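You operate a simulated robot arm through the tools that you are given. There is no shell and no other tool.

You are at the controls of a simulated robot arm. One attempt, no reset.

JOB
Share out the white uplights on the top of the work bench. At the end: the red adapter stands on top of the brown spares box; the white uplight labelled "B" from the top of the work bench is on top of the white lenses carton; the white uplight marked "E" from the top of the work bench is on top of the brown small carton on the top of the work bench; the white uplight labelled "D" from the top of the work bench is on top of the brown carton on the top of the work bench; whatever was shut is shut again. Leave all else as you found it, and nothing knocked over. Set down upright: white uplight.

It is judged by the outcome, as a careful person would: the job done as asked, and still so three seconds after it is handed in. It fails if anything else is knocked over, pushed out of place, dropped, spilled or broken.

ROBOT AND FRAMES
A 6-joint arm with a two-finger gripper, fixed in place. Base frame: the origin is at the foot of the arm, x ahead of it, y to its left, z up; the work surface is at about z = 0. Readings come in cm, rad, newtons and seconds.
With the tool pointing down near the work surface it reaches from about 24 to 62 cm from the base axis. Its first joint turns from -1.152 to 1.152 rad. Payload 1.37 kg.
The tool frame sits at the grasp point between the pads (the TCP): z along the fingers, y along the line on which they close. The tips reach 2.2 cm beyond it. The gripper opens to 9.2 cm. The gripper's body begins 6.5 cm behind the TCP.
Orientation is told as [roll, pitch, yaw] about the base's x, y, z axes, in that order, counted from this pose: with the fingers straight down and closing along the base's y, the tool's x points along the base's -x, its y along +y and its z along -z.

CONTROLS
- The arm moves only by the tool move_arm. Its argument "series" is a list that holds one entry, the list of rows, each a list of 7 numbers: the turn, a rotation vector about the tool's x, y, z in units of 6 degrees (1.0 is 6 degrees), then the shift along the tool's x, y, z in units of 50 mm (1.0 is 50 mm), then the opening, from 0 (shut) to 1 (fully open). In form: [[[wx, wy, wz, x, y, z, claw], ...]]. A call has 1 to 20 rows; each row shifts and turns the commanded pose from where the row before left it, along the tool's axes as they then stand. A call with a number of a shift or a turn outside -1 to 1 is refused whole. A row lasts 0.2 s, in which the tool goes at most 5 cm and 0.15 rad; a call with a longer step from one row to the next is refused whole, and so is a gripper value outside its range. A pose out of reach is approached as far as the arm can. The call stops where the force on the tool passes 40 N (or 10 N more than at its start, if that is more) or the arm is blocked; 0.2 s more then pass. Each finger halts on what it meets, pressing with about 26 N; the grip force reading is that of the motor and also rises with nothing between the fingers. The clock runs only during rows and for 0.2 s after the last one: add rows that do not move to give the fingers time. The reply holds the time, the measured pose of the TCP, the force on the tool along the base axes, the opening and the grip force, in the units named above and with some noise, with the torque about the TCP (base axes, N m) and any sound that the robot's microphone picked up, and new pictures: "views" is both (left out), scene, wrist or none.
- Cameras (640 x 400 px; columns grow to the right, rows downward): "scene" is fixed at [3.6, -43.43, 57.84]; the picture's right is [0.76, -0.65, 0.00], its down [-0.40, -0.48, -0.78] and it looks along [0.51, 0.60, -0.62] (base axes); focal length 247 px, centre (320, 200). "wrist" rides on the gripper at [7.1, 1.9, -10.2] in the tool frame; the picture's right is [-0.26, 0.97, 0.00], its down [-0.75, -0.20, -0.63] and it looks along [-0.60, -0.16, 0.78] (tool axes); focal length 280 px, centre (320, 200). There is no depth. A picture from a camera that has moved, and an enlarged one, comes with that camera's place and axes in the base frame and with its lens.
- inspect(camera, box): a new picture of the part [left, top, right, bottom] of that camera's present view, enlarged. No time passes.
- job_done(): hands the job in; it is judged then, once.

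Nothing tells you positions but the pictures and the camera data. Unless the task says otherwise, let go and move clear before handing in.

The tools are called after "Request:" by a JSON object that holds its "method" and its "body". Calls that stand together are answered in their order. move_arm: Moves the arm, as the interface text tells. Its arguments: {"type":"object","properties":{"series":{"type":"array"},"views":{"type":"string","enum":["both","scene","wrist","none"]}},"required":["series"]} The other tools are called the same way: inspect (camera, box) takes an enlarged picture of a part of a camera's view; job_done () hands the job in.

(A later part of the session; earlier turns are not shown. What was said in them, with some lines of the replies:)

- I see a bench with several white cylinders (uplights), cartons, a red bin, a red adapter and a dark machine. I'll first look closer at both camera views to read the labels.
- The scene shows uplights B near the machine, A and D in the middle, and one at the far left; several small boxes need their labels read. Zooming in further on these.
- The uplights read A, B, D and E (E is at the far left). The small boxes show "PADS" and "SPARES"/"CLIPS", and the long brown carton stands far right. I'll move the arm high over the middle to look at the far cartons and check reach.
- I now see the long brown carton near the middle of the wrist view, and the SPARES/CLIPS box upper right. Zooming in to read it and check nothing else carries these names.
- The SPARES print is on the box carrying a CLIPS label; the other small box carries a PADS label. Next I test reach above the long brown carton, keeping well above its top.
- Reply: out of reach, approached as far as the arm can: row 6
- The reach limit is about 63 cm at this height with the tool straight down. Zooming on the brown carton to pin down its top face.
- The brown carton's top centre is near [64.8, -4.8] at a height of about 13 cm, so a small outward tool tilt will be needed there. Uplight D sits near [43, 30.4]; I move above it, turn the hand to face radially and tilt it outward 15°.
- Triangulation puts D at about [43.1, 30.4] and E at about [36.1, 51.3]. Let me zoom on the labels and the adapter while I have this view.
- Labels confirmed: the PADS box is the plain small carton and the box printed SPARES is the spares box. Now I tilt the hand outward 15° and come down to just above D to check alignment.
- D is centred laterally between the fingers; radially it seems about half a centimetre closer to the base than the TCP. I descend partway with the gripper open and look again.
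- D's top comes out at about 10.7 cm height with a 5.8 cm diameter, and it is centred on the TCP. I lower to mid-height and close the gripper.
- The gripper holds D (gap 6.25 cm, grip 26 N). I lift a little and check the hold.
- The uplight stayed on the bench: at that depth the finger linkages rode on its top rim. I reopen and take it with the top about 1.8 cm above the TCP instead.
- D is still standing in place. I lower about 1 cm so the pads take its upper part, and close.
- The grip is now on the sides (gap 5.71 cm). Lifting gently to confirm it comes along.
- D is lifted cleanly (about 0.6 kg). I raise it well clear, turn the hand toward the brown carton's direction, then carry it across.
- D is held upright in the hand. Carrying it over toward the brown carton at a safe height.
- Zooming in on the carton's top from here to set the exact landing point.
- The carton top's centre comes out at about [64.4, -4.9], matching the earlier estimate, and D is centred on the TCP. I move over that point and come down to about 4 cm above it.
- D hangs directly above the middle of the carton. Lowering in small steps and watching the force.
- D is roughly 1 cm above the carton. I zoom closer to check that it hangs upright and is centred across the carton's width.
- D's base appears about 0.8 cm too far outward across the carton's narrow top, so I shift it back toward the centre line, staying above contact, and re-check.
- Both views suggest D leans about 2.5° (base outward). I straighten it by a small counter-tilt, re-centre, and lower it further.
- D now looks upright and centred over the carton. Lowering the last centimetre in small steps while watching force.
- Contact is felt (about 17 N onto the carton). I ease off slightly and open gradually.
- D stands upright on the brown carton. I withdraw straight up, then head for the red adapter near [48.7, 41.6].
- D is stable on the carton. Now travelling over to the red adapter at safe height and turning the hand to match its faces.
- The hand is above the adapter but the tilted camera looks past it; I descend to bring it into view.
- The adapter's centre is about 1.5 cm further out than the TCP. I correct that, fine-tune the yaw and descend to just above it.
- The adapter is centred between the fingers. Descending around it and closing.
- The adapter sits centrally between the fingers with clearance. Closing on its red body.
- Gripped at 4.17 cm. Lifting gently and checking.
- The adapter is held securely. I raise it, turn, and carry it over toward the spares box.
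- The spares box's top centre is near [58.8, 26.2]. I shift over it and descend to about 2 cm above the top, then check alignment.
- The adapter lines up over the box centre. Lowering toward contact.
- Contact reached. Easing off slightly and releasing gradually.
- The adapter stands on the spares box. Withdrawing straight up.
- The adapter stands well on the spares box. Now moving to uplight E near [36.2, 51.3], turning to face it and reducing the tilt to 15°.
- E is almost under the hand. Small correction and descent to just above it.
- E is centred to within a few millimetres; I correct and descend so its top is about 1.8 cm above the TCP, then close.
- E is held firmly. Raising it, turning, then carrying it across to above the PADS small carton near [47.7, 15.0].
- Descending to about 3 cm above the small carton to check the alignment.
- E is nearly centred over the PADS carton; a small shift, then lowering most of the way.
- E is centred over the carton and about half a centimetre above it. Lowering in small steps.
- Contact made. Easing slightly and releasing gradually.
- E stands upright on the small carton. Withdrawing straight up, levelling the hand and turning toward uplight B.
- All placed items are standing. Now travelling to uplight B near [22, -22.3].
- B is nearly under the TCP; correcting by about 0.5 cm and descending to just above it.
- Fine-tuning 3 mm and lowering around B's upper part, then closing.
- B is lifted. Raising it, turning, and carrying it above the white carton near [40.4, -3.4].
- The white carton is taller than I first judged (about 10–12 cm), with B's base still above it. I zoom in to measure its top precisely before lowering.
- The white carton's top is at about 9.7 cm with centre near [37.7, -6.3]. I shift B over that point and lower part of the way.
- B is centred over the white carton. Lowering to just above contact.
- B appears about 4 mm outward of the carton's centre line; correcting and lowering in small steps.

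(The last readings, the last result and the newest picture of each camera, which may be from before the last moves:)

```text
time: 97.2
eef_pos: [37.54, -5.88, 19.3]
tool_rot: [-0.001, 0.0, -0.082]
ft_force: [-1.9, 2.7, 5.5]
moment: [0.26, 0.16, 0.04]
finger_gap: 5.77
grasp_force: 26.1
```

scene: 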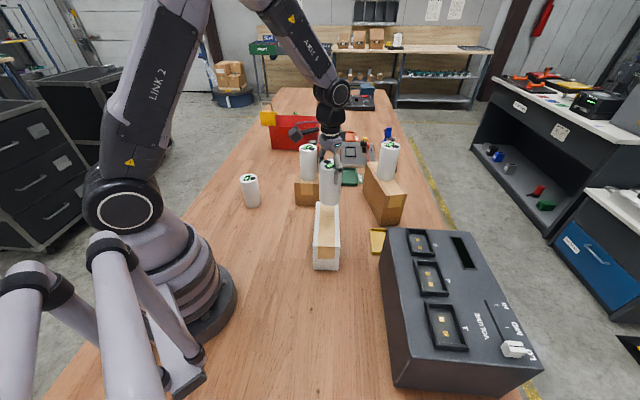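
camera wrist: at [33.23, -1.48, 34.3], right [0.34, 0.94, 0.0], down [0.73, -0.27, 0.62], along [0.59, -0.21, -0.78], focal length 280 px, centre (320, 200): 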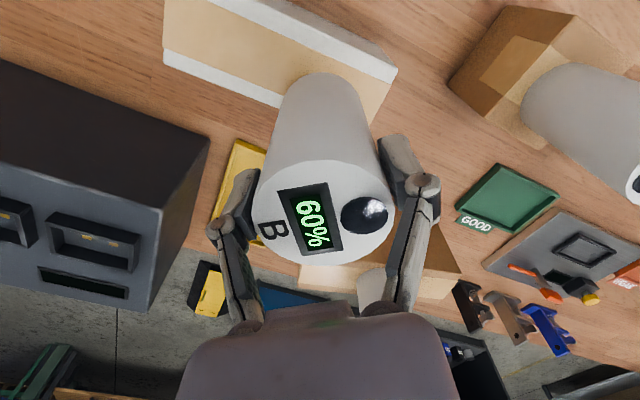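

Contact is light (about 11 N). Releasing gradually.

Request:
{"method": "move_arm", "body": {"series": [[[0, 0, 0, 0, 0, -0.006, 0.4], [0, 0, 0, 0, 0, 0, 0.6], [0, 0, 0, 0, 0, 0, 0.65], [0, 0, 0, 0, 0, 0, 0.7], [0, 0, 0, 0, 0, 0, 0.8], [0, 0, 0, 0, 0, 0, 1], [0, 0, 0, 0, 0, 0, 1], [0, 0, 0, 0, 0, 0, 1]]]}}

Request:
{"method": "inspect", "body": {"camera": "scene", "box": [300, 170, 360, 270]}}

```text
time: 99.0
eef_pos: [37.34, -5.87, 19.39]
tool_rot: [-0.001, 0.0, -0.082]
ft_force: [0.6, 0.2, -0.1]
moment: [-0.01, -0.03, 0.01]
finger_gap: 9.17
grasp_force: 0.0
camera wrist: at [30.55, -3.37, 29.32], right [0.34, 0.94, 0.0], down [0.73, -0.27, 0.62], along [0.59, -0.21, -0.78], focal length 280 px, centre (320, 200)
```

scene: 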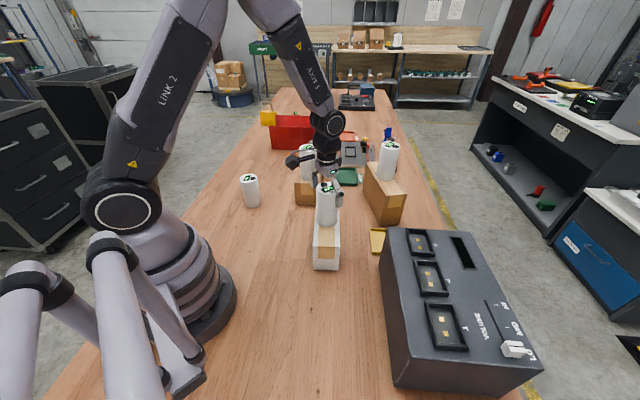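
wrist: 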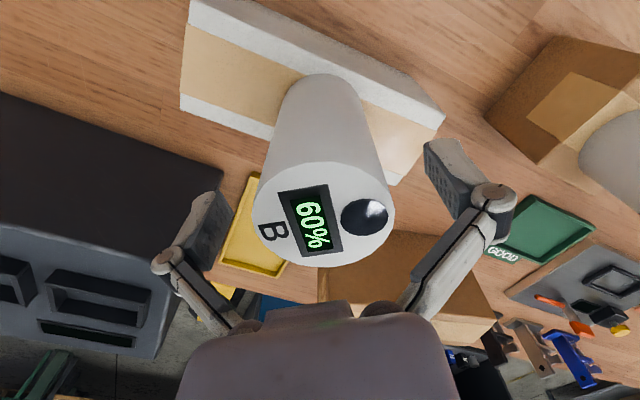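

```text
4.00 times, centred on (330, 220) of scene
camera zoom: at [3.6, -43.43, 57.84], right [0.76, -0.65, 0.0], down [-0.4, -0.48, -0.78], along [0.51, 0.6, -0.62], focal length 986 px, centre (280, 120)
```

zoom: 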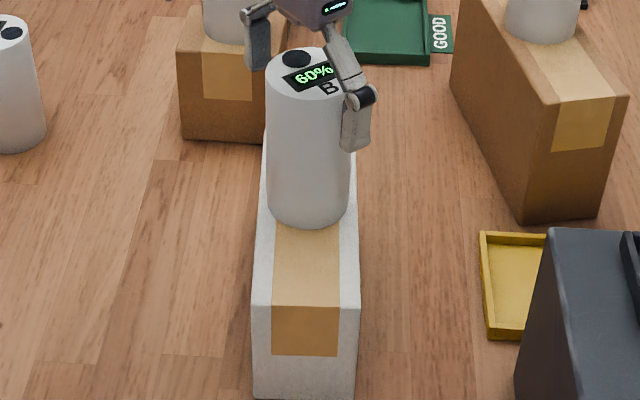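

B stands centred on the white carton. Withdrawing straight up and checking the whole scene.

Request:
{"method": "move_arm", "body": {"series": [[[0, 0, 0, 0, 0, -0.2, 1], [0, 0, 0, 0, 0, -0.5, 1], [0, 0, 0, 0, 0, -0.8, 1], [0, 0, 0, 0, 0, -0.8, 1], [0, 0, 0, 0, 0, -0.8, 1], [0, 0, 0, 0, 0, -0.6, 1], [0, 0, 0, 0.3, 0.5, 0, 1], [0, 0, 0, 0.3, 0.5, 0, 1], [0, 0, 0, 0.3, 0.5, 0, 1], [0, 0, 0, 0.3, 0.5, 0, 1], [0, 0, 0, 0.2, 0.5, 0, 1], [0, 0, 0, 0, 0.5, 0, 1], [0, 0, 0, 0, 0.5, 0, 1], [0, 0, 0, 0, 0, 0, 1], [0, 0, 0, 0, 0, 0, 1]]]}}

Request:
{"method": "inspect", "body": {"camera": "scene", "box": [220, 100, 430, 280]}}

Request:
{"method": "inspect", "body": {"camera": "scene", "box": [280, 130, 340, 215]}}

```text
time: 102.2
eef_pos: [31.82, 12.27, 37.86]
tool_rot: [-0.002, 0.0, -0.082]
ft_force: [-0.5, 0.5, 0.7]
moment: [-0.02, 0.0, -0.01]
finger_gap: 9.2
grasp_force: 0.1
camera wrist: at [25.06, 14.73, 47.83], right [0.34, 0.94, 0.0], down [0.73, -0.27, 0.62], along [0.59, -0.21, -0.78], focal length 280 px, centre (320, 200)
```

scene: 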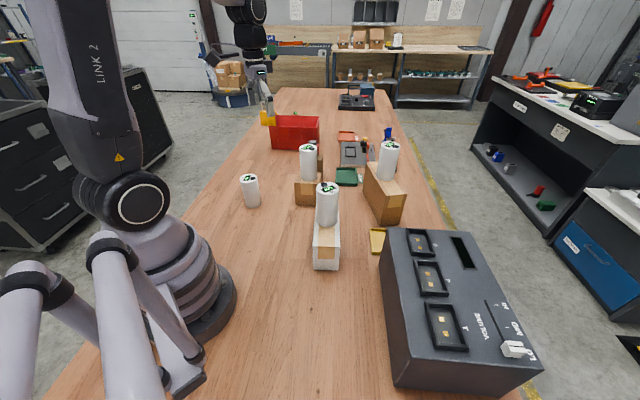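
wrist: 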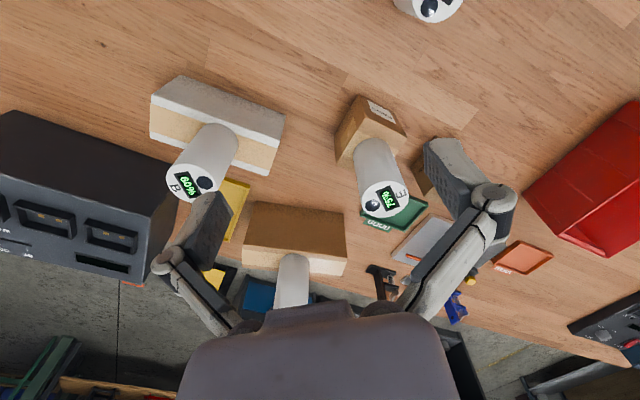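

```text
2.22 times, centred on (325, 190) of scene
camera zoom: at [3.6, -43.43, 57.84], right [0.76, -0.65, 0.0], down [-0.4, -0.48, -0.78], along [0.51, 0.6, -0.62], focal length 548 px, centre (309, 222)
```

zoom: 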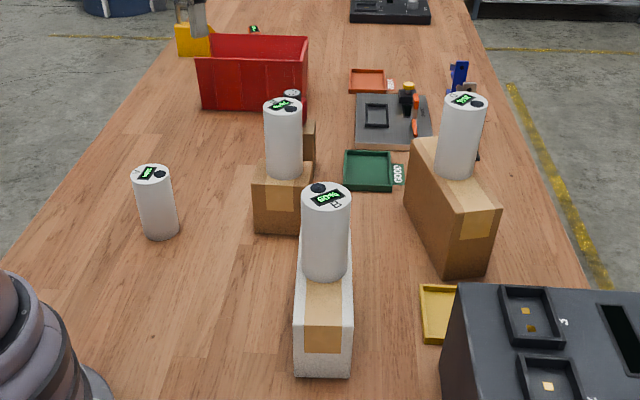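

```text
4.71 times, centred on (310, 172) of scene
camera zoom: at [3.6, -43.43, 57.84], right [0.76, -0.65, 0.0], down [-0.4, -0.48, -0.78], along [0.51, 0.6, -0.62], focal length 1160 px, centre (367, 329)
```

zoom: 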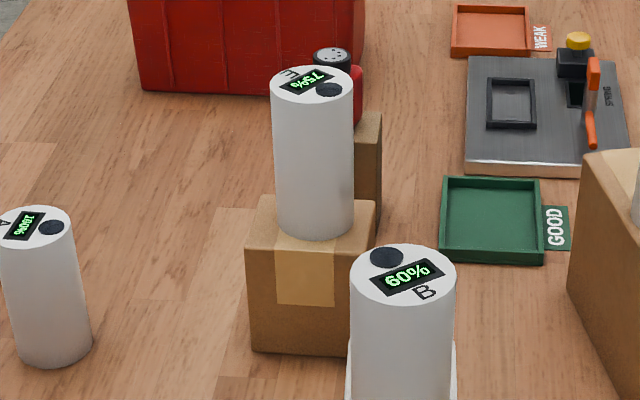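

D is on the brown carton, E on the small carton, B on the white lenses carton and the red adapter on the spares box. All are standing upright, nothing else has moved, nothing shut was opened, and the arm is clear. I'm handing in the job.

Request:
{"method": "job_done", "body": {}}

```text
The job is handed in.
```

The job is handed in. In my last camera check every item stood upright where you asked, and the arm was clear.

- **Red adapter:** on top of the brown spares box. I took this to be the box with SPARES printed on its side, although it also carries CLIPS labels.
- **Uplight B:** on top of the white carton, the only white one on the bench. I saw no "lenses" marking on it.
- **Uplight E:** on top of the small brown carton. I took this to be the small box labelled PADS.
- **Uplight D:** on top of the long brown carton. My first grip on D slipped while it was still standing on the bench; it did not fall, and the second grip held.

Nothing shut was opened, so there was nothing to close. I saw nothing else moved or knocked over.
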